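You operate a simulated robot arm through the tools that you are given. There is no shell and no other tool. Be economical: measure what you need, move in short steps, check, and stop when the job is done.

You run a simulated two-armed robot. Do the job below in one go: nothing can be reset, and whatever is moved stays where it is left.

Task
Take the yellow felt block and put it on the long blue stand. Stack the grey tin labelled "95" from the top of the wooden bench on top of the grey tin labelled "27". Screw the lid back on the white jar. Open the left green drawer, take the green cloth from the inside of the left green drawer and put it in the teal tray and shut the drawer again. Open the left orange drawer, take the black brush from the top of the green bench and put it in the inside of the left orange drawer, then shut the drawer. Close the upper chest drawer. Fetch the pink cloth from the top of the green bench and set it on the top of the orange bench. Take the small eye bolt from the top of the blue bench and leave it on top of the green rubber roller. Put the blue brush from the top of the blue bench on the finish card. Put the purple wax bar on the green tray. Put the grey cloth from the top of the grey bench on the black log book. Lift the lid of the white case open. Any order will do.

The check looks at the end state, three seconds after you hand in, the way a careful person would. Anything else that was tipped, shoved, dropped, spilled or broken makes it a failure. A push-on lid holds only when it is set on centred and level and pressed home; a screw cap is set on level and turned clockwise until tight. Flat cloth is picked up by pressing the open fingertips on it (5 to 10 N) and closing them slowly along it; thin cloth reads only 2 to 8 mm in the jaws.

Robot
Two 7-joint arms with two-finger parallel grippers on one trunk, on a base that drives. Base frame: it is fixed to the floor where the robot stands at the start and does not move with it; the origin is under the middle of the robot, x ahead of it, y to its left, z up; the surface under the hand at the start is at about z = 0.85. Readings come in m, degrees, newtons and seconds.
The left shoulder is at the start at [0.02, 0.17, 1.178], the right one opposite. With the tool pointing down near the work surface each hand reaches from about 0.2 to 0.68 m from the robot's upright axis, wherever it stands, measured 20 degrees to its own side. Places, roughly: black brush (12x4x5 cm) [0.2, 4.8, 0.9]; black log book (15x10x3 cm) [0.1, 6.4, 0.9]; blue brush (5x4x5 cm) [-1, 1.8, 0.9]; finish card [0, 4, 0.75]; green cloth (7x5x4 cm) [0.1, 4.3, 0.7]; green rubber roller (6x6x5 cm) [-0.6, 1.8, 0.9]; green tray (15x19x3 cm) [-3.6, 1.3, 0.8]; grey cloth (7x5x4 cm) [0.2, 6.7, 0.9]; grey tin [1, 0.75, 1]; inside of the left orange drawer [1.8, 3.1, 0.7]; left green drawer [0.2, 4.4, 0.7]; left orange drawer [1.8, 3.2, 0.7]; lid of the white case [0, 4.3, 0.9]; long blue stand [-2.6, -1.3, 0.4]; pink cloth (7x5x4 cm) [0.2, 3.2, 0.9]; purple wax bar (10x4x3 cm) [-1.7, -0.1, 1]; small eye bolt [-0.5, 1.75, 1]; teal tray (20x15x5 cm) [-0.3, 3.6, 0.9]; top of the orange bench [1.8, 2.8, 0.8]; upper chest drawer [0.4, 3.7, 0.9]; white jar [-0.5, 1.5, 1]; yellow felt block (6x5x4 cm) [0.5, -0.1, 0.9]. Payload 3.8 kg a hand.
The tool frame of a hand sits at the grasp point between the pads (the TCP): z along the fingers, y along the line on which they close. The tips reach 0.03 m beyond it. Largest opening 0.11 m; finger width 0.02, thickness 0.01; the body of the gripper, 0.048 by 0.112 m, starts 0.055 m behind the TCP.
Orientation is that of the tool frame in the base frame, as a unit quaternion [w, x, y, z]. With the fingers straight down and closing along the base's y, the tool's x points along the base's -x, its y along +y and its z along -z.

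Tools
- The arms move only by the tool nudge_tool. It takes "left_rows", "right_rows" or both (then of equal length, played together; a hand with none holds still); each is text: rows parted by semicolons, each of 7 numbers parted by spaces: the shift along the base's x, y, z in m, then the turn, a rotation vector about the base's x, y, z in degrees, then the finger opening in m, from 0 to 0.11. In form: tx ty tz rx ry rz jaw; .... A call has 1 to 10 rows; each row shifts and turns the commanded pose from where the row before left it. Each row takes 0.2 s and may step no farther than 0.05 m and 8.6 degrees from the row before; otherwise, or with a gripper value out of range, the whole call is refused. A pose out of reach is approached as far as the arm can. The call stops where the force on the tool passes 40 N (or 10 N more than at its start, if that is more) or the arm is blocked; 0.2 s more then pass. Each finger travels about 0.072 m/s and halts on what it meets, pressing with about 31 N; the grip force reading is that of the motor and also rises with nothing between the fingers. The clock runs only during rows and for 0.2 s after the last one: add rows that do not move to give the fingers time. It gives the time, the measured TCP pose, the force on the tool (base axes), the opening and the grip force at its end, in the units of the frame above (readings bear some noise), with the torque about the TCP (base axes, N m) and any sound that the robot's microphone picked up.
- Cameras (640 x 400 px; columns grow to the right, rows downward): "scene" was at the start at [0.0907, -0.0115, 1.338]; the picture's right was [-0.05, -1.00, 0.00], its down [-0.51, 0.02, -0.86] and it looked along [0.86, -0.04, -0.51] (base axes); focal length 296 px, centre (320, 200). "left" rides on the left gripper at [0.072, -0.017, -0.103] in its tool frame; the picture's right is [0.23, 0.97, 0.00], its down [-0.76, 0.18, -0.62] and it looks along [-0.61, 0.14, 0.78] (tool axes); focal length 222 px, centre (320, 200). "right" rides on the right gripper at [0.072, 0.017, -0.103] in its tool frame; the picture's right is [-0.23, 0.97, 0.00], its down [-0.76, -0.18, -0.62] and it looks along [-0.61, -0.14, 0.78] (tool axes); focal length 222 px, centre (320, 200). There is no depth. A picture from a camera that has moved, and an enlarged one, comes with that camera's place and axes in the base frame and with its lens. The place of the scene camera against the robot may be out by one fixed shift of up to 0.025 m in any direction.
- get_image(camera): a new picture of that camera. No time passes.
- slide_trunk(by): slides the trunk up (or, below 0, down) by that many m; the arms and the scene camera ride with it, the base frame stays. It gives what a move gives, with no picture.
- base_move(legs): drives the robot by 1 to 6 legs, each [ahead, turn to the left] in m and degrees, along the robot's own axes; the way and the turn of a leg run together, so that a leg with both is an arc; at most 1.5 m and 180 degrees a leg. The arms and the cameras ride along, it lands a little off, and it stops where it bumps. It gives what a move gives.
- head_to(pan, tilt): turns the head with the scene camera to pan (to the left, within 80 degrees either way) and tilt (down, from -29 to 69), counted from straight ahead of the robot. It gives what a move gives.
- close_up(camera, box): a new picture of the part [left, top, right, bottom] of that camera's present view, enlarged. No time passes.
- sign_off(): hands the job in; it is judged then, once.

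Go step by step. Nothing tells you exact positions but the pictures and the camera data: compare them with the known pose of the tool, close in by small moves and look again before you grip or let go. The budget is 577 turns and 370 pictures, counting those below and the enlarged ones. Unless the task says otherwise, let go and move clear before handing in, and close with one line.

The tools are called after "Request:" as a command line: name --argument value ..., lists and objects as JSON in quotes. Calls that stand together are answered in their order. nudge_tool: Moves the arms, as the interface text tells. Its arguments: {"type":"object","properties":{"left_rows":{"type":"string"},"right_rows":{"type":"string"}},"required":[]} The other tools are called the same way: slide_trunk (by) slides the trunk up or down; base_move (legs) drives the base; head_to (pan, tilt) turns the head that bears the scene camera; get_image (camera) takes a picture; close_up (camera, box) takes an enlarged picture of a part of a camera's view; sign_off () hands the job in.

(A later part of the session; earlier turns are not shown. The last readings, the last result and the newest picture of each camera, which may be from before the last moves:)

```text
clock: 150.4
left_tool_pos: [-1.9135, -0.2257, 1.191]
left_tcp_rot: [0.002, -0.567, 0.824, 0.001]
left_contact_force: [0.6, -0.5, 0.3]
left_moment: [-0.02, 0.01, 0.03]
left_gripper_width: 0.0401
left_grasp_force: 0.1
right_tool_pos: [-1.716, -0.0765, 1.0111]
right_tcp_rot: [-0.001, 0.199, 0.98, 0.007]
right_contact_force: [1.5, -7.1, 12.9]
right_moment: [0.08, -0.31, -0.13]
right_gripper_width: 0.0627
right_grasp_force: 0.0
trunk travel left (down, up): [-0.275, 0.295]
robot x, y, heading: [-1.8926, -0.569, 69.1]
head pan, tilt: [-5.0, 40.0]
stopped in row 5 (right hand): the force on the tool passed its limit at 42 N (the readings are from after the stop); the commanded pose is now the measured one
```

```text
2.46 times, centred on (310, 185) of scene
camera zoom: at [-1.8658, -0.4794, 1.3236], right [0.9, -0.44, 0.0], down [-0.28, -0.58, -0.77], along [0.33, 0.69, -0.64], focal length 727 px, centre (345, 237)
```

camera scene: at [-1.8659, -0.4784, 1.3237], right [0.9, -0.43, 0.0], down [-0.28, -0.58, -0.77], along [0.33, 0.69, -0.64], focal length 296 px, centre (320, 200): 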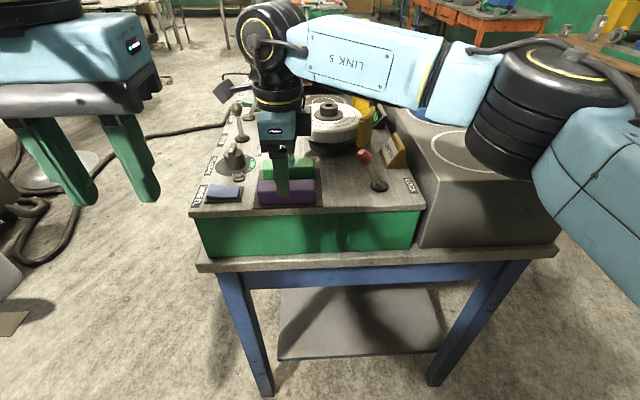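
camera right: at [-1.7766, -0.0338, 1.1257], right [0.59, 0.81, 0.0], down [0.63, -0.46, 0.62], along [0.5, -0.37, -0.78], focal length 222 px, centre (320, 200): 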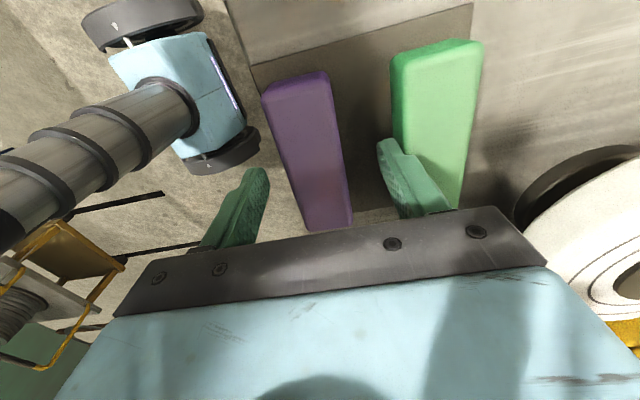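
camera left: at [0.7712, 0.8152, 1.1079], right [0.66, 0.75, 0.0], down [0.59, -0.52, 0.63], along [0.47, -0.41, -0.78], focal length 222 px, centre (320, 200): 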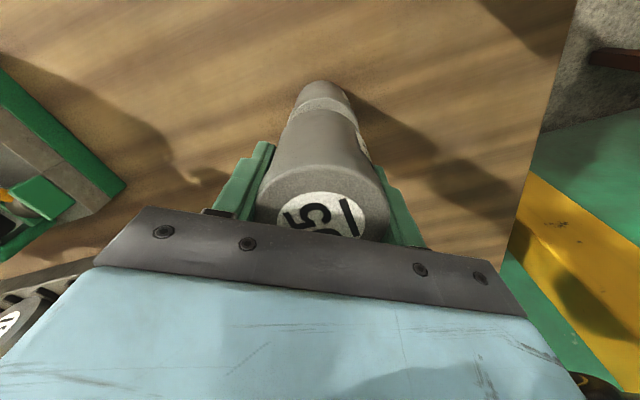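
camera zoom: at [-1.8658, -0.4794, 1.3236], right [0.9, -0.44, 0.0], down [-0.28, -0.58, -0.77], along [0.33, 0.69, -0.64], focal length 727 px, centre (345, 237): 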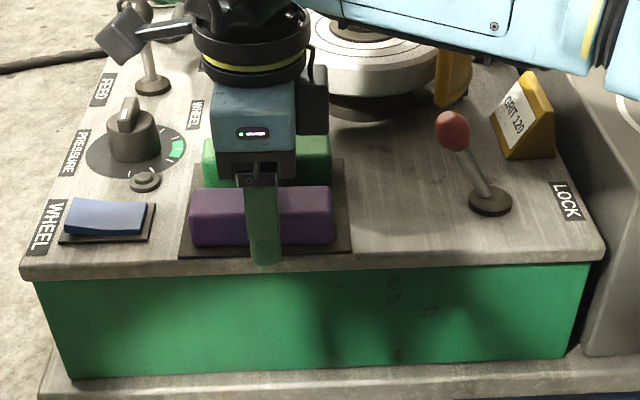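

The fingertips touched the panel, so the height is right. I rise 2 mm and close gently.

Request:
nudge_tool --right_rows "0 0 0.002 0 0 0 0.06; 0 0 0 0 0 0 0.05; 0 0 0 0 0 0 0.04; 0 0 0 0 0 0 0.03; 0 0 0 0 0 0 0.025; 0 0 0 0 0 0 0.025"

Request:
get_image --camera "right"

```text
clock: 151.8
left_tool_pos: [-1.9131, -0.227, 1.1911]
left_tcp_rot: [0.001, -0.567, 0.824, 0.001]
left_contact_force: [0.5, -1.1, -0.3]
left_moment: [-0.02, 0.02, 0.0]
left_gripper_width: 0.0402
left_grasp_force: 0.1
right_tool_pos: [-1.7167, -0.0765, 1.0121]
right_tcp_rot: [0.0, 0.198, 0.98, 0.006]
right_contact_force: [2.9, -1.5, 13.1]
right_moment: [1.12, -1.12, 0.54]
right_gripper_width: 0.0545
right_grasp_force: 29.5
trunk travel left (down, up): [-0.275, 0.295]
robot x, y, heading: [-1.8901, -0.5678, 69.0]
head pan, tilt: [-5.0, 40.0]
```

```text
312 pictures are left
camera right: at [-1.7761, -0.0344, 1.1162], right [0.59, 0.81, 0.01], down [0.63, -0.47, 0.62], along [0.51, -0.36, -0.79], focal length 222 px, centre (320, 200)
```

right: 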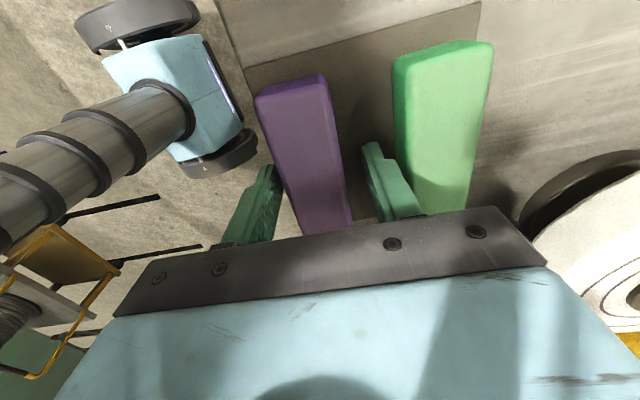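

The front finger caught on the panel's edge just beside the bar. I open, rise about 1 cm, and grip higher.

Request:
nudge_tool --right_rows "0 0 0 0 0 0 0.065; 0 0 0 0 0 0 0.066; 0 0 0.01 0 0 0 0.066; 0 0 0 0 0 0 0.066"

Request:
get_image --camera "right"

Request:
close_up --camera "scene" --box '[220, 130, 380, 240]'

```text
clock: 152.8
left_tool_pos: [-1.9134, -0.2255, 1.1893]
left_tcp_rot: [0.002, -0.567, 0.824, 0.001]
left_contact_force: [0.8, -0.5, 0.3]
left_moment: [-0.04, -0.01, -0.01]
left_gripper_width: 0.0401
left_grasp_force: 0.0
right_tool_pos: [-1.7169, -0.0742, 1.0212]
right_tcp_rot: [-0.001, 0.2, 0.98, 0.006]
right_contact_force: [0.5, 0.0, 0.5]
right_moment: [0.0, -0.02, -0.01]
right_gripper_width: 0.0658
right_grasp_force: 0.1
trunk travel left (down, up): [-0.275, 0.295]
robot x, y, heading: [-1.8872, -0.5678, 69.3]
head pan, tilt: [-5.0, 40.0]
```

```text
311 pictures are left
camera right: at [-1.7755, -0.0326, 1.1247], right [0.59, 0.81, 0.01], down [0.63, -0.47, 0.62], along [0.5, -0.36, -0.79], focal length 222 px, centre (320, 200)
```

right: 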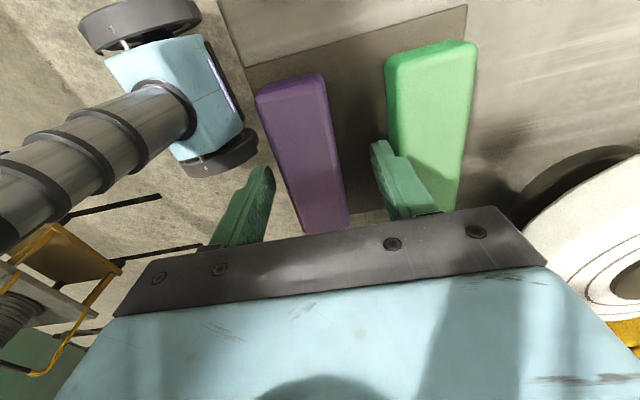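

```text
3.64 times, centred on (300, 185) of scene
camera zoom: at [-1.8658, -0.478, 1.3236], right [0.9, -0.43, 0.0], down [-0.28, -0.58, -0.77], along [0.33, 0.69, -0.64], focal length 1074 px, centre (393, 254)
```

zoom: 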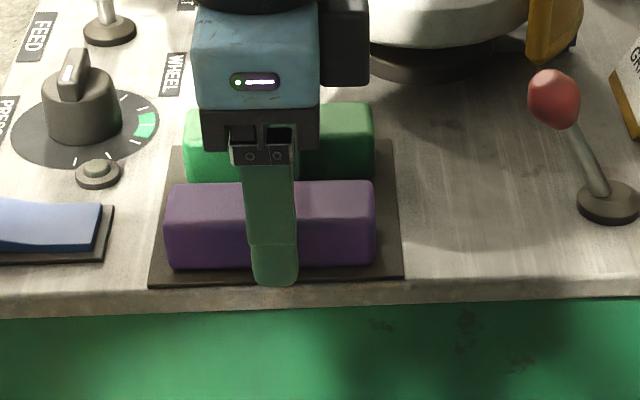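

Request:
nudge_tool --right_rows "-0.0014 -0.0035 0 0 0 0 0.06; 0 0 0 0 0 0 0.055; 0 0 0 0 0 0 0.045; 0 0 0 0 0 0 0.035; 0 0 0 0 0 0 0.025; 0 0 0 0 0 0 0.02; 0 0 0 0 0 0 0.02"

Request:
get_image --camera "right"

```text
clock: 154.4
left_tool_pos: [-1.9137, -0.2262, 1.1892]
left_tcp_rot: [0.002, -0.567, 0.824, 0.0]
left_contact_force: [-0.2, 1.1, -0.8]
left_moment: [-0.01, 0.0, 0.02]
left_gripper_width: 0.0399
left_grasp_force: 0.2
right_tool_pos: [-1.7175, -0.0784, 1.0223]
right_tcp_rot: [-0.002, 0.199, 0.98, 0.007]
right_contact_force: [-1.2, -0.1, 0.9]
right_moment: [-0.1, 0.1, -0.01]
right_gripper_width: 0.0354
right_grasp_force: 30.6
trunk travel left (down, up): [-0.275, 0.295]
robot x, y, heading: [-1.8894, -0.5693, 69.1]
head pan, tilt: [-5.0, 40.0]
```

```text
309 pictures are left
camera right: at [-1.7771, -0.0362, 1.1253], right [0.59, 0.81, 0.01], down [0.63, -0.47, 0.62], along [0.5, -0.36, -0.79], focal length 222 px, centre (320, 200)
```

right: 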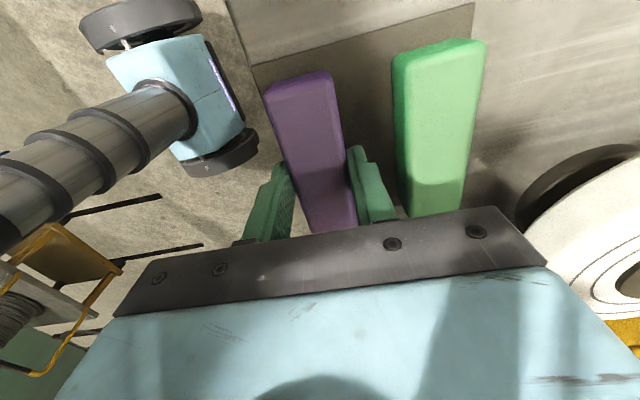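

Gripped at 35 mm. Lift and check.

Request:
nudge_tool --right_rows "0 0 0.01 0 0 0 0.02; 0 0 0.04 0 0 0 0.02; 0 0 0.045 0 0 0 0.02; 0 0 0.045 0 0 0 0.02; 0 0 0.02 0 0 0 0.02; -0.016 -0.04 0 0 0 0 0.02; -0.016 -0.04 0 0 0 0 0.02; -0.016 -0.04 0 0 0 0 0.02; 0 0 0 0 0 0 0.02"

Request:
get_image --camera "right"

Request:
get_image --camera "scene"

```text
clock: 156.4
left_tool_pos: [-1.9134, -0.225, 1.1904]
left_tcp_rot: [0.001, -0.567, 0.824, 0.001]
left_contact_force: [-0.2, 0.4, 0.4]
left_moment: [-0.02, 0.0, 0.0]
left_gripper_width: 0.0401
left_grasp_force: 0.0
right_tool_pos: [-1.7657, -0.1991, 1.18]
right_tcp_rot: [-0.001, 0.199, 0.98, 0.005]
right_contact_force: [0.3, 0.0, -1.9]
right_moment: [-0.03, -0.01, 0.02]
right_gripper_width: 0.0356
right_grasp_force: 31.4
trunk travel left (down, up): [-0.275, 0.295]
robot x, y, heading: [-1.8893, -0.564, 69.0]
head pan, tilt: [-5.0, 40.0]
```

```text
308 pictures are left
camera right: at [-1.8251, -0.1575, 1.2833], right [0.59, 0.81, 0.01], down [0.63, -0.47, 0.62], along [0.5, -0.36, -0.79], focal length 222 px, centre (320, 200)
```

right: 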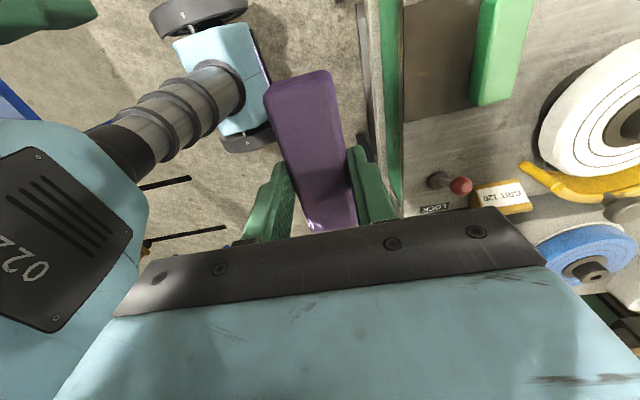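

```text
307 pictures are left
camera scene: at [-1.8657, -0.4777, 1.3236], right [0.9, -0.43, 0.0], down [-0.28, -0.58, -0.77], along [0.33, 0.69, -0.64], focal length 296 px, centre (320, 200)
```

scene: 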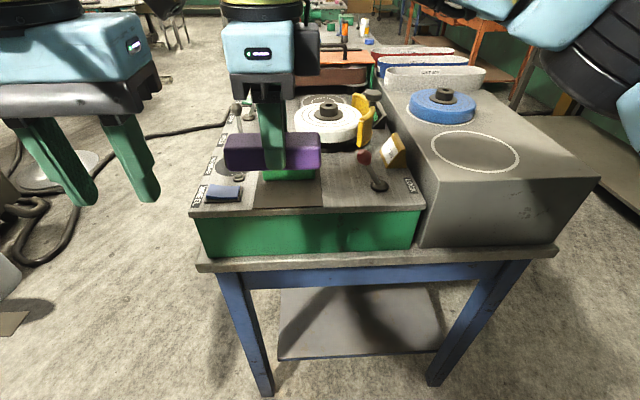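

The wax bar is held. Next is the green tray near (-3.6, 1.3); I back off and drive that way, then look.

Request:
base_move --legs '[[-0.18, 0], [0, 69], [1.25, 0]]'

Request:
head_to --pan 0 --tilt 22

Request:
get_image --camera "scene"

```text
clock: 166.8
left_tool_pos: [-3.2161, 0.1878, 1.1899]
left_tcp_rot: [0.0, 0.935, -0.354, -0.002]
left_contact_force: [-0.2, 0.2, -0.5]
left_moment: [-0.03, 0.02, 0.0]
left_gripper_width: 0.04
left_grasp_force: 0.0
right_tool_pos: [-3.1892, 0.3373, 1.1803]
right_tcp_rot: [-0.004, -0.394, 0.919, 0.005]
right_contact_force: [0.3, -0.4, -2.0]
right_moment: [-0.04, -0.02, -0.01]
right_gripper_width: 0.0354
right_grasp_force: 31.5
trunk travel left (down, up): [-0.275, 0.295]
robot x, y, heading: [-2.8865, 0.087, 138.6]
head pan, tilt: [-5.0, 40.0]
```

```text
clock: 167.6
left_tool_pos: [-3.2163, 0.1875, 1.1889]
left_tcp_rot: [-0.001, 0.935, -0.354, -0.002]
left_contact_force: [-0.3, 0.5, -0.2]
left_moment: [-0.04, -0.02, 0.02]
left_gripper_width: 0.0399
left_grasp_force: 0.0
right_tool_pos: [-3.1882, 0.3351, 1.1793]
right_tcp_rot: [-0.004, -0.395, 0.919, 0.004]
right_contact_force: [0.4, -0.3, -2.4]
right_moment: [-0.03, -0.06, 0.0]
right_gripper_width: 0.0356
right_grasp_force: 31.6
trunk travel left (down, up): [-0.275, 0.295]
robot x, y, heading: [-2.8892, 0.0912, 138.5]
head pan, tilt: [0.0, 22.0]
```

```text
306 pictures are left
camera scene: at [-2.9941, 0.1582, 1.3517], right [0.66, 0.75, 0.0], down [0.28, -0.25, -0.93], along [-0.69, 0.61, -0.38], focal length 296 px, centre (320, 200)
```

scene: 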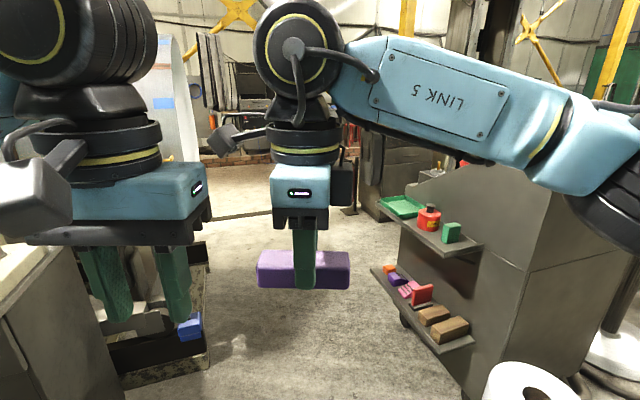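

The green tray lies on a shelf of the console, at about (-3.66, 1.24). I raise the trunk for clearance and drive in front of it.

Request:
slide_trunk --by 0.1

Request:
base_move --legs '[[0, 5], [1.1, 0], [0, -73]]'

Request:
head_to --pan 0 --tilt 45

Request:
get_image --camera "scene"

```text
clock: 168.9
left_tool_pos: [-3.2173, 0.188, 1.2894]
left_tcp_rot: [-0.001, 0.935, -0.355, -0.002]
left_contact_force: [0.0, -0.5, 0.4]
left_moment: [0.0, 0.03, -0.02]
left_gripper_width: 0.0401
left_grasp_force: 0.2
right_tool_pos: [-3.1887, 0.3356, 1.2795]
right_tcp_rot: [-0.004, -0.394, 0.919, 0.005]
right_contact_force: [0.2, -0.1, -2.0]
right_moment: [-0.01, -0.01, -0.01]
right_gripper_width: 0.0356
right_grasp_force: 30.7
trunk travel left (down, up): [-0.375, 0.195]
robot x, y, heading: [-2.8872, 0.0923, 138.7]
head pan, tilt: [0.0, 22.0]
```

```text
clock: 174.5
left_tool_pos: [-4.0382, 0.8068, 1.2976]
left_tcp_rot: [0.004, 0.944, -0.328, -0.013]
left_contact_force: [-0.7, 0.6, 0.1]
left_moment: [0.0, 0.0, -0.01]
left_gripper_width: 0.0401
left_grasp_force: 0.0
right_tool_pos: [-4.0222, 0.9532, 1.2823]
right_tcp_rot: [-0.012, -0.423, 0.906, 0.005]
right_contact_force: [-0.6, -0.5, -1.7]
right_moment: [0.0, -0.04, -0.04]
right_gripper_width: 0.0353
right_grasp_force: 31.3
trunk travel left (down, up): [-0.375, 0.195]
robot x, y, heading: [-3.7179, 0.7221, 142.2]
head pan, tilt: [0.0, 22.0]
stopped in leg 2: the robot was blocked; the commanded pose is now the measured one
```

```text
clock: 175.3
left_tool_pos: [-4.0376, 0.8063, 1.2962]
left_tcp_rot: [0.006, 0.945, -0.327, -0.012]
left_contact_force: [-0.6, -0.6, -0.7]
left_moment: [-0.01, 0.02, 0.01]
left_gripper_width: 0.04
left_grasp_force: 0.0
right_tool_pos: [-4.0224, 0.9541, 1.2821]
right_tcp_rot: [-0.012, -0.424, 0.906, 0.004]
right_contact_force: [0.6, -1.3, -1.3]
right_moment: [0.01, 0.01, 0.01]
right_gripper_width: 0.0358
right_grasp_force: 31.4
trunk travel left (down, up): [-0.375, 0.195]
robot x, y, heading: [-3.7198, 0.7218, 142.4]
head pan, tilt: [0.0, 45.0]
```

```text
305 pictures are left
camera scene: at [-3.8048, 0.7861, 1.417], right [0.61, 0.79, -0.01], down [0.55, -0.44, -0.71], along [-0.57, 0.43, -0.7], focal length 296 px, centre (320, 200)
```

scene: 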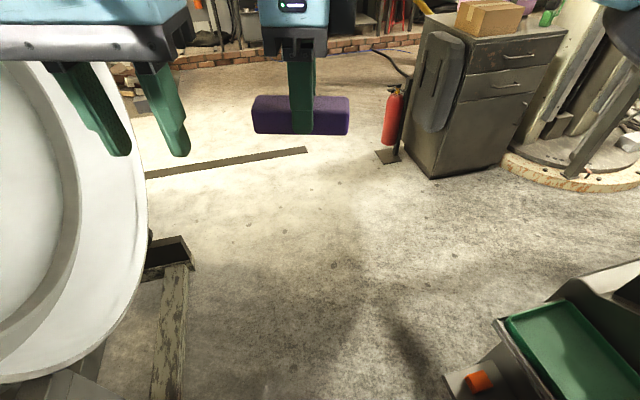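

The base bumped the pipe stand on the left. I back off a little, then turn right.

Request:
base_move --legs '[[-0.1, 0]]'

Request:
get_image --camera "scene"

```text
clock: 176.5
left_tool_pos: [-3.9787, 0.7363, 1.2921]
left_tcp_rot: [-0.001, 0.946, -0.325, -0.005]
left_contact_force: [0.3, 0.5, 0.2]
left_moment: [0.02, -0.02, -0.02]
left_gripper_width: 0.0401
left_grasp_force: 0.0
right_tool_pos: [-3.9623, 0.8837, 1.2797]
right_tcp_rot: [-0.004, -0.425, 0.905, 0.006]
right_contact_force: [-0.4, -0.7, -2.6]
right_moment: [0.04, -0.01, 0.04]
right_gripper_width: 0.0354
right_grasp_force: 30.5
trunk travel left (down, up): [-0.375, 0.195]
robot x, y, heading: [-3.6469, 0.6661, 142.6]
head pan, tilt: [0.0, 45.0]
```

```text
304 pictures are left
camera scene: at [-3.7465, 0.7157, 1.4164], right [0.61, 0.79, 0.0], down [0.56, -0.43, -0.71], along [-0.56, 0.43, -0.71], focal length 296 px, centre (320, 200)
```

scene: 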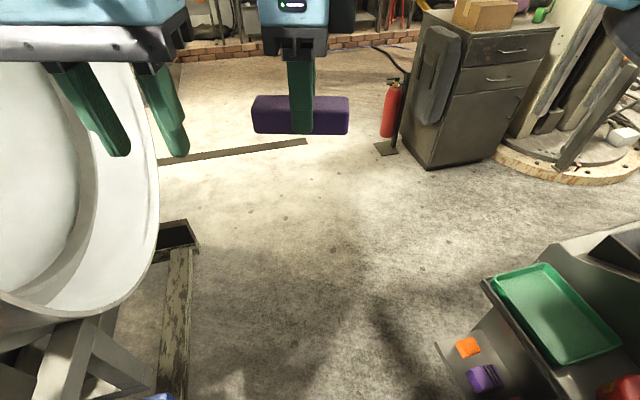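

Request:
base_move --legs '[[0, -55], [0.07, 0]]'

Request:
get_image --camera "scene"

```text
clock: 179.9
left_tool_pos: [-3.7783, 1.047, 1.2909]
left_tcp_rot: [0.003, -0.695, 0.719, 0.003]
left_contact_force: [0.1, -0.2, -0.8]
left_moment: [-0.03, -0.07, 0.03]
left_gripper_width: 0.04
left_grasp_force: 0.1
right_tool_pos: [-3.6494, 1.121, 1.2787]
right_tcp_rot: [-0.002, 0.033, 0.999, 0.005]
right_contact_force: [0.0, 0.2, -2.4]
right_moment: [-0.02, -0.03, 0.01]
right_gripper_width: 0.0356
right_grasp_force: 31.3
trunk travel left (down, up): [-0.375, 0.195]
robot x, y, heading: [-3.6448, 0.7334, 88.5]
head pan, tilt: [0.0, 45.0]
```

```text
303 pictures are left
camera scene: at [-3.6608, 0.8279, 1.4162], right [1.0, -0.03, 0.0], down [-0.02, -0.71, -0.71], along [0.02, 0.71, -0.71], focal length 296 px, centre (320, 200)
```

scene: 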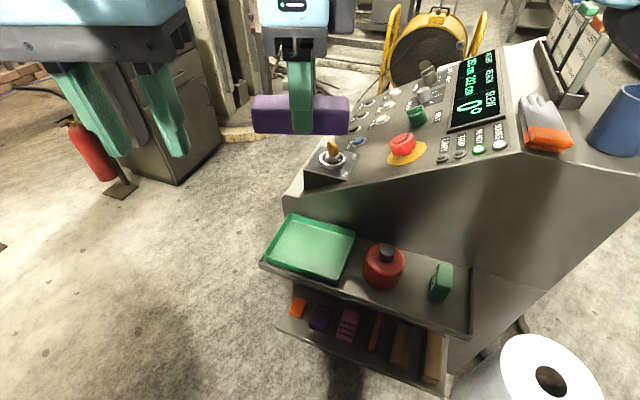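

Tray centre is at about (-3.67, 1.26). I move the bar above it and lower halfway, keeping the left hand back.

Request:
nudge_tool --left_rows "0 -0.02 0 0 0 0 0.04; 0 -0.02 0 0 0 0 0.04; 0 -0.02 0 0 0 0 0.04; 0 -0.02 0 0 0 0 0.04; 0 0 0 0 0 0 0.04; 0 0 0 0 0 0 0.04; 0 0 0 0 0 0 0.04; 0 0 0 0 0 0 0.04; 0 0 0 0 0 0 0.04" --right_rows "-0.006 0.034 0 0 0 -4 0.02; -0.006 0.034 0 0 0 -4 0.02; -0.006 0.034 0 0 0 -4 0.02; -0.004 0.025 0 0 0 -4 0.02; 0 0 -0.045 0 0 0 0.02; 0 0 -0.045 0 0 0 0.02; 0 0 -0.045 0 0 0 0.02; 0 0 -0.045 0 0 0 0.02; 0 0 -0.045 0 0 0 0.02"

Request:
get_image --camera "scene"

Request:
get_image --camera "right"

```text
clock: 181.9
left_tool_pos: [-3.7796, 0.9664, 1.2907]
left_tcp_rot: [0.003, -0.696, 0.718, 0.003]
left_contact_force: [-0.5, -0.6, 0.2]
left_moment: [-0.02, -0.01, 0.0]
left_gripper_width: 0.04
left_grasp_force: 0.0
right_tool_pos: [-3.6701, 1.2471, 1.0534]
right_tcp_rot: [-0.001, 0.172, 0.985, 0.007]
right_contact_force: [0.4, -0.1, -1.7]
right_moment: [0.0, 0.02, -0.02]
right_gripper_width: 0.0355
right_grasp_force: 31.2
trunk travel left (down, up): [-0.375, 0.195]
robot x, y, heading: [-3.6408, 0.7296, 88.6]
head pan, tilt: [0.0, 45.0]
```

```text
302 pictures are left
camera scene: at [-3.6607, 0.827, 1.4163], right [1.0, -0.03, 0.0], down [-0.02, -0.71, -0.71], along [0.02, 0.71, -0.71], focal length 296 px, centre (320, 200)
```

scene: 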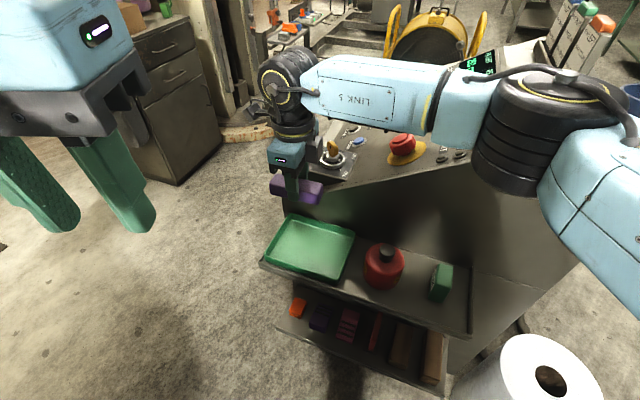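

```text
301 pictures are left
camera right: at [-3.7324, 1.2863, 1.1571], right [0.54, 0.84, 0.01], down [0.66, -0.43, 0.62], along [0.52, -0.33, -0.79], focal length 222 px, centre (320, 200)
```

right: 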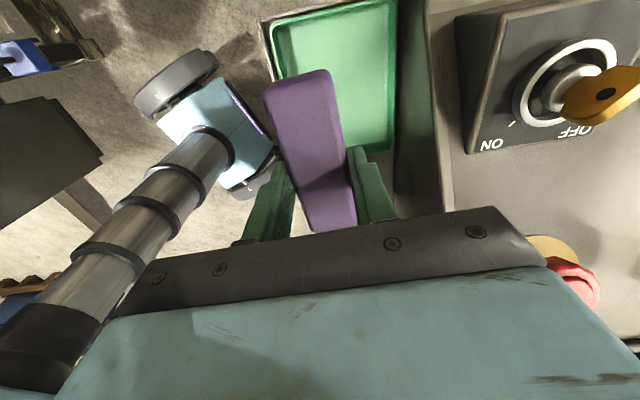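

Position is good. I lower into the tray in small steps.

Request:
nudge_tool --right_rows "0.003 0.006 -0.04 0 0 0 0.02; 0 0 -0.04 0 0 0 0.02; 0 0 -0.04 0 0 0 0.02; 0 0 -0.03 0 0 0 0.02; 0 0 -0.02 0 0 0 0.02; 0 0 0 0 0 0 0.02"

Request:
get_image --camera "right"

Request:
close_up --camera "scene" --box '[220, 130, 420, 290]'

```text
clock: 183.3
left_tool_pos: [-3.7792, 0.9656, 1.2927]
left_tcp_rot: [0.003, -0.696, 0.718, 0.003]
left_contact_force: [-0.4, -0.5, 0.1]
left_moment: [0.0, 0.01, 0.01]
left_gripper_width: 0.0402
left_grasp_force: 0.0
right_tool_pos: [-3.6676, 1.2521, 0.8845]
right_tcp_rot: [-0.001, 0.171, 0.985, 0.006]
right_contact_force: [0.7, 0.5, -2.0]
right_moment: [0.01, -0.02, 0.03]
right_gripper_width: 0.0354
right_grasp_force: 31.0
trunk travel left (down, up): [-0.375, 0.195]
robot x, y, heading: [-3.641, 0.7334, 88.3]
head pan, tilt: [0.0, 45.0]
```

```text
300 pictures are left
camera right: at [-3.7291, 1.2908, 0.9883], right [0.54, 0.84, 0.01], down [0.66, -0.43, 0.62], along [0.52, -0.33, -0.79], focal length 222 px, centre (320, 200)
```

right: 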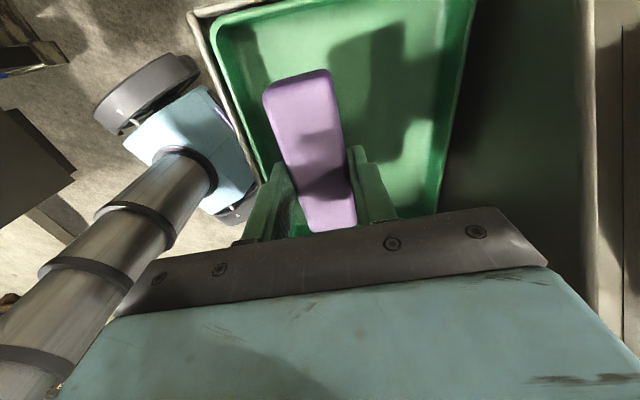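

```text
2.50 times, centred on (320, 210) of scene
camera zoom: at [-3.6608, 0.8266, 1.4164], right [1.0, -0.03, 0.0], down [-0.02, -0.71, -0.71], along [0.02, 0.71, -0.71], focal length 739 px, centre (320, 175)
```

zoom: 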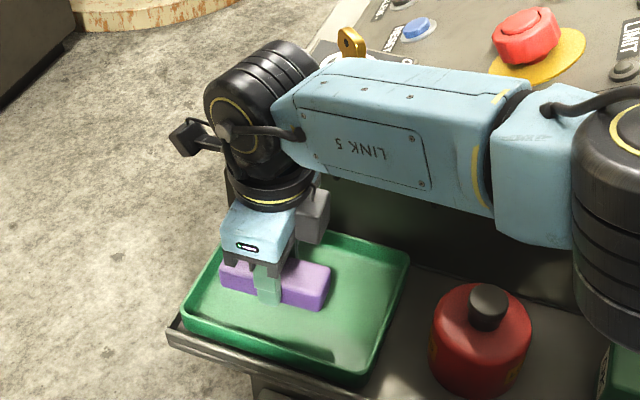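

I shift it about 15 mm toward the tray's middle and lower until it touches.

Request:
nudge_tool --right_rows "0.014 0.011 -0.008 0 0 0 0.02; 0 0 -0.006 0 0 0 0.02; 0 0 -0.005 0 0 0 0.02; 0 0 -0.004 0 0 0 0.02; 0 0 0 0 0 0 0.02"

```text
clock: 184.5
left_tool_pos: [-3.7796, 0.965, 1.2911]
left_tcp_rot: [0.002, -0.695, 0.719, 0.004]
left_contact_force: [-0.2, 0.7, 0.3]
left_moment: [0.05, 0.04, 0.02]
left_gripper_width: 0.0401
left_grasp_force: 0.1
right_tool_pos: [-3.6538, 1.2638, 0.8624]
right_tcp_rot: [-0.001, 0.171, 0.985, 0.006]
right_contact_force: [0.2, 0.1, -1.6]
right_moment: [-0.03, -0.05, 0.01]
right_gripper_width: 0.0354
right_grasp_force: 30.6
trunk travel left (down, up): [-0.375, 0.195]
robot x, y, heading: [-3.6413, 0.7313, 88.5]
head pan, tilt: [0.0, 45.0]
```

Request:
nudge_tool --right_rows "0 0 -0.004 0 0 0 0.02; 0 0 -0.004 0 0 0 0.02; 0 0 -0.003 0 0 0 0.02; 0 0 0 0 0 0 0.02"

Request:
get_image --camera "right"

```text
clock: 185.5
left_tool_pos: [-3.7796, 0.9654, 1.292]
left_tcp_rot: [0.003, -0.696, 0.718, 0.004]
left_contact_force: [-0.6, -0.1, 1.2]
left_moment: [0.0, -0.01, 0.03]
left_gripper_width: 0.04
left_grasp_force: 0.0
right_tool_pos: [-3.6552, 1.2628, 0.8511]
right_tcp_rot: [-0.002, 0.171, 0.985, 0.006]
right_contact_force: [0.3, -0.4, -1.9]
right_moment: [0.01, -0.02, 0.01]
right_gripper_width: 0.0355
right_grasp_force: 30.4
trunk travel left (down, up): [-0.375, 0.195]
robot x, y, heading: [-3.6465, 0.7332, 88.3]
head pan, tilt: [0.0, 45.0]
```

```text
298 pictures are left
camera right: at [-3.7166, 1.3016, 0.955], right [0.54, 0.84, 0.01], down [0.66, -0.43, 0.62], along [0.52, -0.33, -0.79], focal length 222 px, centre (320, 200)
```

right: 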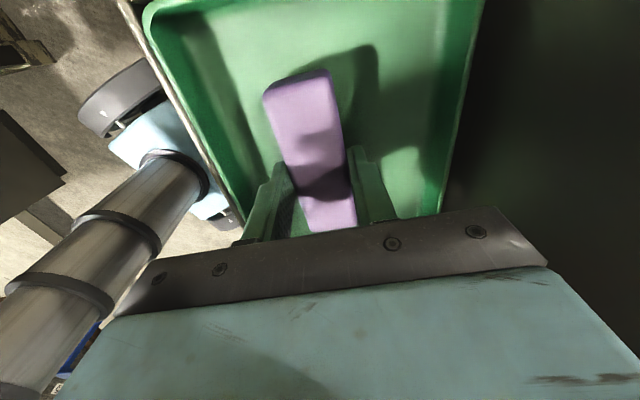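

Request:
nudge_tool --right_rows "0 0 -0.004 0 0 0 0.02; 0 0 -0.004 0 0 0 0.02; 0 0 -0.003 0 0 0 0.02; 0 0 -0.003 0 0 0 0.02; 0 0 0 0 0 0 0.02"

```text
clock: 186.7
left_tool_pos: [-3.7801, 0.9651, 1.2921]
left_tcp_rot: [0.003, -0.695, 0.719, 0.003]
left_contact_force: [0.7, -0.2, -0.2]
left_moment: [-0.02, 0.01, 0.02]
left_gripper_width: 0.0399
left_grasp_force: 0.1
right_tool_pos: [-3.6543, 1.2637, 0.8438]
right_tcp_rot: [-0.002, 0.171, 0.985, 0.008]
right_contact_force: [-1.2, 5.0, 17.3]
right_moment: [-0.22, -0.14, 0.01]
right_gripper_width: 0.0357
right_grasp_force: 31.3
right hand out of reach, approached as far as the arm can: row 3
trunk travel left (down, up): [-0.375, 0.195]
robot x, y, heading: [-3.6484, 0.7332, 88.1]
head pan, tilt: [0.0, 45.0]
```

Contact. I ease, open to 6 cm and rise.

Request:
nudge_tool --right_rows "0 0 0.002 0 0 0 0.03; 0 0 0 0 0 0 0.05; 0 0 0 0 0 0 0.058; 0 0 0 0 0 0 0.058; 0 0 0.02 0 0 0 0.058; 0 0 0.045 0 0 0 0.058; 0 0 0.045 0 0 0 0.058; 0 0 0.045 0 0 0 0.058; 0 0 0.045 0 0 0 0.058; 0 0 0.045 0 0 0 0.058"

Request:
get_image --camera "right"

```text
clock: 188.9
left_tool_pos: [-3.7786, 0.9658, 1.291]
left_tcp_rot: [0.004, -0.695, 0.719, 0.005]
left_contact_force: [0.0, 0.1, 0.0]
left_moment: [0.0, -0.03, -0.02]
left_gripper_width: 0.04
left_grasp_force: 0.0
right_tool_pos: [-3.6471, 1.319, 1.0728]
right_tcp_rot: [-0.002, 0.172, 0.985, 0.005]
right_contact_force: [0.2, -0.8, -0.6]
right_moment: [0.0, 0.04, -0.03]
right_gripper_width: 0.0579
right_grasp_force: 0.0
right hand out of reach, approached as far as the arm can: row 5, 6, 7, 8, 9, 10
trunk travel left (down, up): [-0.375, 0.195]
robot x, y, heading: [-3.6411, 0.7313, 88.5]
head pan, tilt: [0.0, 45.0]
```

```text
297 pictures are left
camera right: at [-3.7089, 1.3569, 1.1768], right [0.54, 0.84, 0.01], down [0.66, -0.43, 0.62], along [0.52, -0.33, -0.79], focal length 222 px, centre (320, 200)
```

right: 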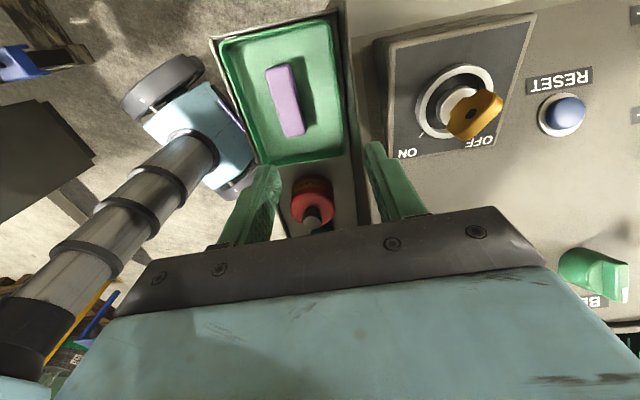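

The wax bar lies in the green tray. I retract the right hand and turn it back to its normal orientation.

Request:
nudge_tool --right_rows "0 -0.04 0.02 0 0 8 0.058; 0 -0.04 0.02 0 0 8 0.058; 0.02 -0.04 0.02 0 0 8 0.058; 0.02 -0.04 0.02 0 0 8 0.058; 0.02 -0.04 0.02 0 0 8 0.058; 0.02 -0.02 0.02 0 0 8 0.058; 0.02 0 0 0 0 8 0.058; 0.02 0 0 0 0 8 0.058; 0.02 0 0 0 0 8 0.058; 0 0 0 0 0 8 0.058"

Request:
get_image --camera "scene"

```text
clock: 191.1
left_tool_pos: [-3.7805, 0.9648, 1.2924]
left_tcp_rot: [0.003, -0.696, 0.718, 0.004]
left_contact_force: [0.5, 0.1, -0.1]
left_moment: [0.0, 0.0, -0.03]
left_gripper_width: 0.0401
left_grasp_force: 0.1
right_tool_pos: [-3.5879, 1.3071, 1.2001]
right_tcp_rot: [-0.004, -0.503, 0.864, 0.004]
right_contact_force: [0.2, 0.4, 0.3]
right_moment: [0.0, 0.01, 0.01]
right_gripper_width: 0.0579
right_grasp_force: 0.1
right hand out of reach, approached as far as the arm can: row 1, 2, 3, 4, 5, 6
trunk travel left (down, up): [-0.375, 0.195]
robot x, y, heading: [-3.6418, 0.7274, 88.5]
head pan, tilt: [0.0, 45.0]
```

```text
296 pictures are left
camera scene: at [-3.6616, 0.8259, 1.4164], right [1.0, -0.03, 0.0], down [-0.02, -0.71, -0.71], along [0.02, 0.71, -0.71], focal length 296 px, centre (320, 200)
```

scene: 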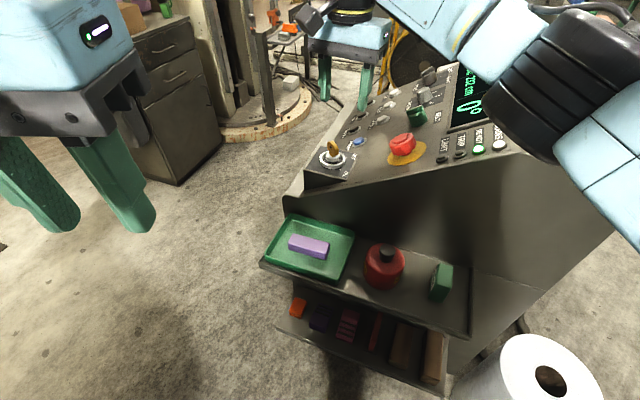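

Request:
nudge_tool --right_rows "0.005 -0.04 0.02 0 0 4 0.058; 0.005 -0.04 0.02 0 0 4 0.058; 0.005 -0.04 0.02 0 0 4 0.058; 0.005 -0.04 0.01 0 0 4 0.058; 0.005 -0.04 0.01 0 0 4 0.058; 0 -0.03 0 0 0 3 0.058; 0 0 0 0 0 0 0.058"

```text
clock: 192.7
left_tool_pos: [-3.7807, 0.9656, 1.2904]
left_tcp_rot: [0.002, -0.695, 0.719, 0.003]
left_contact_force: [-0.6, -0.7, 1.0]
left_moment: [0.01, 0.03, 0.02]
left_gripper_width: 0.0403
left_grasp_force: 0.1
right_tool_pos: [-3.5616, 1.077, 1.2771]
right_tcp_rot: [-0.006, -0.664, 0.748, 0.003]
right_contact_force: [-0.4, -0.5, 0.2]
right_moment: [-0.01, 0.0, 0.0]
right_gripper_width: 0.0579
right_grasp_force: 0.1
trunk travel left (down, up): [-0.375, 0.195]
robot x, y, heading: [-3.6448, 0.7324, 88.6]
head pan, tilt: [0.0, 45.0]
```

Next comes the blue bench: I'll take the blue brush from the west side. I back out and drive there.

Request:
base_move --legs '[[-0.5, 0], [0, -85], [1.25, 0], [0, 64], [1.1, 0]]'

Request:
head_to --pan -50 --tilt 28

Request:
get_image --camera "scene"

```text
clock: 213.3
left_tool_pos: [-2.0228, 1.5957, 1.2914]
left_tcp_rot: [0.003, -0.553, 0.833, 0.003]
left_contact_force: [-0.5, -0.2, 0.1]
left_moment: [0.02, 0.0, -0.02]
left_gripper_width: 0.04
left_grasp_force: 0.0
right_tool_pos: [-1.7801, 1.6212, 1.2782]
right_tcp_rot: [-0.004, -0.517, 0.856, 0.004]
right_contact_force: [0.5, 0.3, 1.3]
right_moment: [-0.02, 0.0, 0.0]
right_gripper_width: 0.0579
right_grasp_force: 0.1
trunk travel left (down, up): [-0.375, 0.195]
robot x, y, heading: [-1.9824, 1.3273, 67.4]
head pan, tilt: [0.0, 45.0]
```

```text
clock: 214.4
left_tool_pos: [-2.0241, 1.5955, 1.2918]
left_tcp_rot: [0.004, -0.553, 0.833, 0.003]
left_contact_force: [-0.4, -0.1, -0.4]
left_moment: [0.02, -0.01, -0.02]
left_gripper_width: 0.0402
left_grasp_force: 0.0
right_tool_pos: [-1.7803, 1.6211, 1.2778]
right_tcp_rot: [-0.005, -0.516, 0.857, 0.005]
right_contact_force: [0.3, 0.3, 0.1]
right_moment: [0.0, 0.0, 0.0]
right_gripper_width: 0.0582
right_grasp_force: 0.1
trunk travel left (down, up): [-0.375, 0.195]
robot x, y, heading: [-1.9825, 1.3272, 67.6]
head pan, tilt: [-50.0, 28.0]
```

```text
295 pictures are left
camera scene: at [-1.9052, 1.3671, 1.4421], right [0.3, -0.95, 0.0], down [-0.45, -0.14, -0.88], along [0.84, 0.27, -0.47], focal length 296 px, centre (320, 200)
```

scene: 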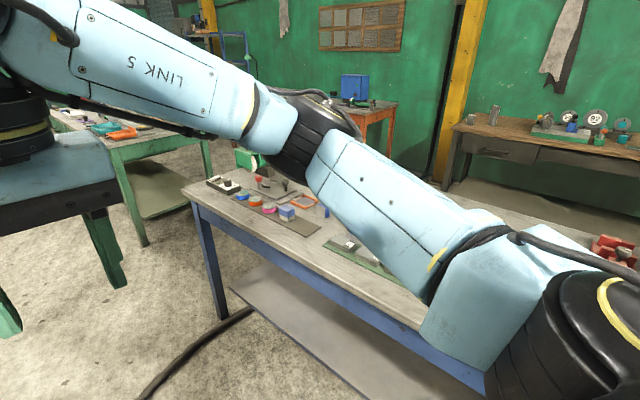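

Request:
base_move --legs '[[0, -70]]'

Request:
head_to --pan 10 --tilt 32

Request:
get_image --camera "scene"

```text
clock: 217.9
left_tool_pos: [-1.7444, 1.4607, 1.2923]
left_tcp_rot: [0.006, 0.022, 1.0, 0.001]
left_contact_force: [0.6, 0.5, -0.3]
left_moment: [0.01, 0.04, 0.02]
left_gripper_width: 0.04
left_grasp_force: 0.1
right_tool_pos: [-1.634, 1.2425, 1.2789]
right_tcp_rot: [-0.002, 0.064, 0.998, 0.007]
right_contact_force: [0.1, 0.9, 0.6]
right_moment: [-0.01, 0.01, 0.02]
right_gripper_width: 0.0581
right_grasp_force: 0.1
trunk travel left (down, up): [-0.375, 0.195]
robot x, y, heading: [-1.9823, 1.3284, -2.0]
head pan, tilt: [-50.0, 28.0]
```

```text
clock: 219.2
left_tool_pos: [-1.744, 1.4603, 1.2914]
left_tcp_rot: [0.005, 0.023, 1.0, 0.001]
left_contact_force: [0.9, -0.3, 0.3]
left_moment: [-0.01, -0.02, 0.02]
left_gripper_width: 0.0399
left_grasp_force: 0.1
right_tool_pos: [-1.6349, 1.2429, 1.2774]
right_tcp_rot: [-0.001, 0.065, 0.998, 0.006]
right_contact_force: [0.8, 0.6, -0.3]
right_moment: [0.01, 0.05, 0.0]
right_gripper_width: 0.0579
right_grasp_force: 0.1
trunk travel left (down, up): [-0.375, 0.195]
robot x, y, heading: [-1.98, 1.3293, -2.2]
head pan, tilt: [10.0, 32.0]
```

```text
294 pictures are left
camera scene: at [-1.8905, 1.3316, 1.4358], right [0.13, -0.99, 0.0], down [-0.53, -0.07, -0.85], along [0.84, 0.11, -0.53], focal length 296 px, centre (320, 200)
```

scene: 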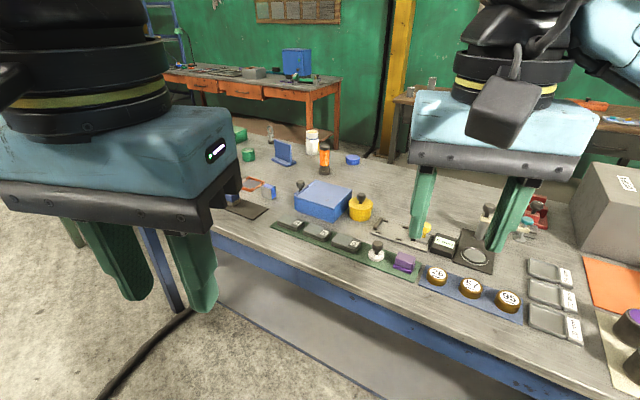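

Request:
base_move --legs '[[0, 50], [0.8, 0], [0, -68]]'

Request:
nudge_tool --left_rows "-0.02 0.04 0 0 0 0 0.08; -0.02 0.04 0 0 0 0 0.08; -0.02 0.04 0 0 0 0 0.08; 0 0 0 0 0 0 0.08"

Request:
head_to --pan 5 --tilt 48

Request:
get_image --camera "scene"

```text
clock: 228.7
left_tool_pos: [-1.1915, 1.9781, 1.291]
left_tcp_rot: [0.005, 0.168, 0.986, 0.0]
left_contact_force: [-0.3, -0.1, -0.9]
left_moment: [-0.02, -0.01, 0.01]
left_gripper_width: 0.0399
left_grasp_force: 0.1
right_tool_pos: [-1.1482, 1.7374, 1.2773]
right_tcp_rot: [-0.001, 0.21, 0.978, 0.007]
right_contact_force: [-0.2, -0.3, 0.4]
right_moment: [-0.03, -0.03, 0.01]
right_gripper_width: 0.058
right_grasp_force: 0.0
trunk travel left (down, up): [-0.375, 0.195]
robot x, y, heading: [-1.4534, 1.9144, -18.9]
head pan, tilt: [10.0, 32.0]
```

```text
clock: 229.7
left_tool_pos: [-1.2413, 2.0954, 1.3065]
left_tcp_rot: [0.004, 0.169, 0.986, 0.001]
left_contact_force: [0.1, 0.1, -0.3]
left_moment: [0.0, 0.01, 0.08]
left_gripper_width: 0.0799
left_grasp_force: 0.1
left hand out of reach, approached as far as the arm can: row 3
right_tool_pos: [-1.149, 1.7373, 1.2784]
right_tcp_rot: [-0.002, 0.21, 0.978, 0.007]
right_contact_force: [0.1, 0.2, 0.4]
right_moment: [0.01, 0.02, 0.0]
right_gripper_width: 0.0583
right_grasp_force: 0.0
trunk travel left (down, up): [-0.375, 0.195]
robot x, y, heading: [-1.4533, 1.9187, -19.3]
head pan, tilt: [10.0, 32.0]
```

```text
clock: 230.4
left_tool_pos: [-1.2412, 2.0962, 1.3065]
left_tcp_rot: [0.004, 0.168, 0.986, 0.0]
left_contact_force: [-0.2, 0.0, -0.1]
left_moment: [0.01, 0.0, -0.02]
left_gripper_width: 0.0802
left_grasp_force: 0.0
right_tool_pos: [-1.1478, 1.7387, 1.279]
right_tcp_rot: [0.0, 0.21, 0.978, 0.006]
right_contact_force: [0.4, -0.8, 0.1]
right_moment: [0.01, 0.0, 0.0]
right_gripper_width: 0.058
right_grasp_force: 0.0
trunk travel left (down, up): [-0.375, 0.195]
robot x, y, heading: [-1.4534, 1.9161, -19.0]
head pan, tilt: [5.0, 48.0]
```

```text
293 pictures are left
camera scene: at [-1.3785, 1.8863, 1.4122], right [-0.24, -0.97, 0.0], down [-0.72, 0.18, -0.67], along [0.65, -0.16, -0.74], focal length 296 px, centre (320, 200)
```

scene: 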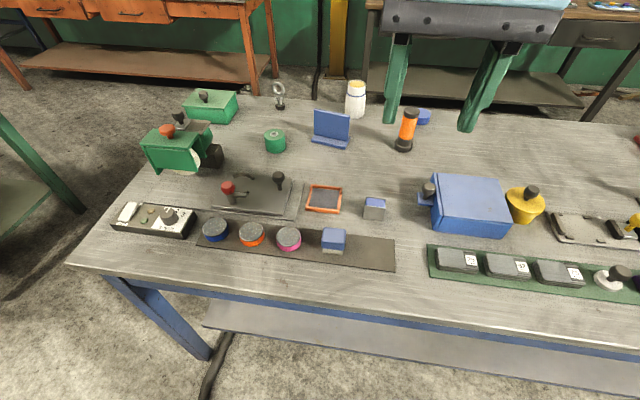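

Now I see everything: eye bolt, green roller, white jar, and blue items. Zoom in to tell the brush apart.

Request:
close_up --camera "scene" --box '[190, 170, 410, 280]'

Request:
close_up --camera "scene" --box '[240, 70, 440, 170]'

```text
2.91 times, centred on (300, 225) of scene
camera zoom: at [-1.3785, 1.8863, 1.4122], right [-0.24, -0.97, 0.0], down [-0.72, 0.18, -0.67], along [0.65, -0.16, -0.74], focal length 860 px, centre (378, 127)
```

zoom: 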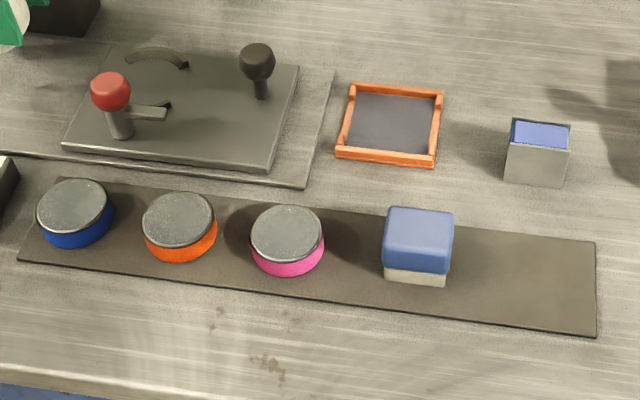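

```text
3.20 times, centred on (340, 120) of scene
camera zoom: at [-1.3785, 1.8863, 1.4122], right [-0.24, -0.97, 0.0], down [-0.72, 0.18, -0.67], along [0.65, -0.16, -0.74], focal length 946 px, centre (256, 456)
```

zoom: 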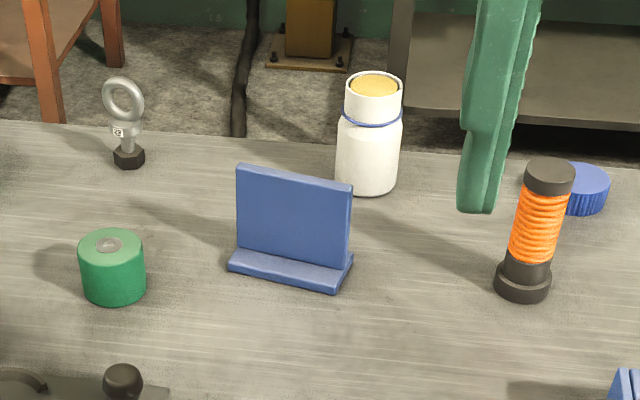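

The blue brush is the blue block with cream bristles at about (-1.03, 1.77). I lower the trunk and move the right hand above it.

Request:
slide_trunk --by -0.1

Request:
nudge_tool --right_rows "0.024 0.006 -0.02 0 0 2 0.09; 0.024 0.006 -0.02 0 0 2 0.09; 0.024 0.006 -0.03 0 0 0 0.09; 0.024 0.006 -0.04 0 0 0 0.09; 0.02 0.006 -0.04 0 0 0 0.09; 0 0 0 0 0 0 0.09"

Request:
get_image --camera "right"

```text
clock: 231.8
left_tool_pos: [-1.2408, 2.0964, 1.206]
left_tcp_rot: [0.004, 0.168, 0.986, 0.001]
left_contact_force: [-0.1, 0.1, 0.5]
left_moment: [-0.02, -0.02, 0.02]
left_gripper_width: 0.0799
left_grasp_force: 0.1
right_tool_pos: [-1.1488, 1.7381, 1.1781]
right_tcp_rot: [-0.001, 0.21, 0.978, 0.006]
right_contact_force: [1.6, 0.6, 0.3]
right_moment: [0.01, 0.0, -0.02]
right_gripper_width: 0.0579
right_grasp_force: 0.1
trunk travel left (down, up): [-0.275, 0.295]
robot x, y, heading: [-1.4582, 1.9195, -19.0]
head pan, tilt: [5.0, 48.0]
```

```text
clock: 233.2
left_tool_pos: [-1.2408, 2.0956, 1.207]
left_tcp_rot: [0.004, 0.169, 0.986, 0.001]
left_contact_force: [-0.4, 0.7, 0.3]
left_moment: [0.0, 0.01, 0.01]
left_gripper_width: 0.0802
left_grasp_force: 0.1
right_tool_pos: [-1.0333, 1.7682, 1.0264]
right_tcp_rot: [-0.001, 0.175, 0.985, 0.005]
right_contact_force: [0.1, 0.0, -0.1]
right_moment: [0.03, 0.0, 0.03]
right_gripper_width: 0.0902
right_grasp_force: 0.0
trunk travel left (down, up): [-0.275, 0.295]
robot x, y, heading: [-1.454, 1.9194, -19.1]
head pan, tilt: [5.0, 48.0]
```

```text
290 pictures are left
camera right: at [-1.0947, 1.808, 1.1297], right [0.55, 0.84, 0.01], down [0.65, -0.44, 0.62], along [0.52, -0.33, -0.79], focal length 222 px, centre (320, 200)
```

right: 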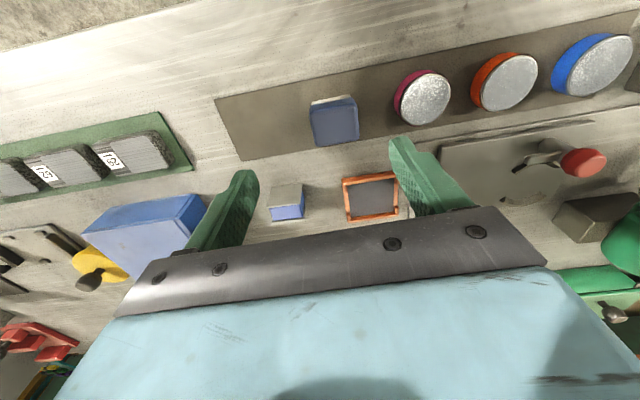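

Request:
nudge_tool --right_rows "0.0065 0.0065 -0.03 0 0 0 0.085; 0.0065 0.0065 -0.04 0 0 0 0.085; 0 0 -0.04 0 0 0 0.085; 0 0 -0.02 0 0 0 0.085; 0 0 0 0 0 0 0.085"

Request:
get_image --camera "right"

```text
clock: 234.4
left_tool_pos: [-1.241, 2.0977, 1.2062]
left_tcp_rot: [0.004, 0.168, 0.986, 0.0]
left_contact_force: [-0.8, -0.4, -0.4]
left_moment: [-0.02, -0.04, 0.05]
left_gripper_width: 0.0803
left_grasp_force: 0.0
right_tool_pos: [-1.0226, 1.7807, 0.8995]
right_tcp_rot: [0.0, 0.175, 0.984, 0.007]
right_contact_force: [-0.8, 0.2, -0.4]
right_moment: [0.02, -0.01, 0.0]
right_gripper_width: 0.0848
right_grasp_force: 0.0
trunk travel left (down, up): [-0.275, 0.295]
robot x, y, heading: [-1.4544, 1.9159, -19.1]
head pan, tilt: [5.0, 48.0]
```

```text
289 pictures are left
camera right: at [-1.0832, 1.8198, 1.0025], right [0.55, 0.84, 0.01], down [0.65, -0.44, 0.62], along [0.52, -0.33, -0.79], focal length 222 px, centre (320, 200)
```

right: 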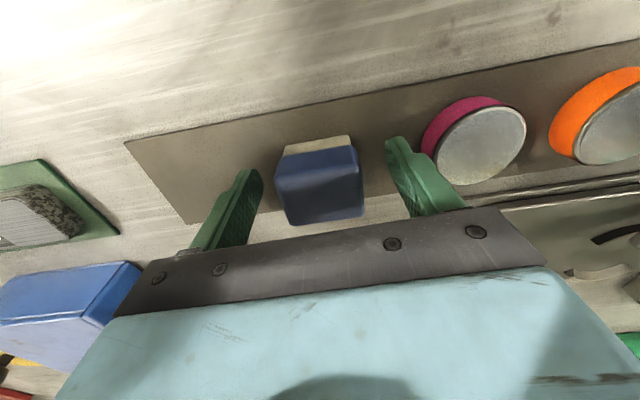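

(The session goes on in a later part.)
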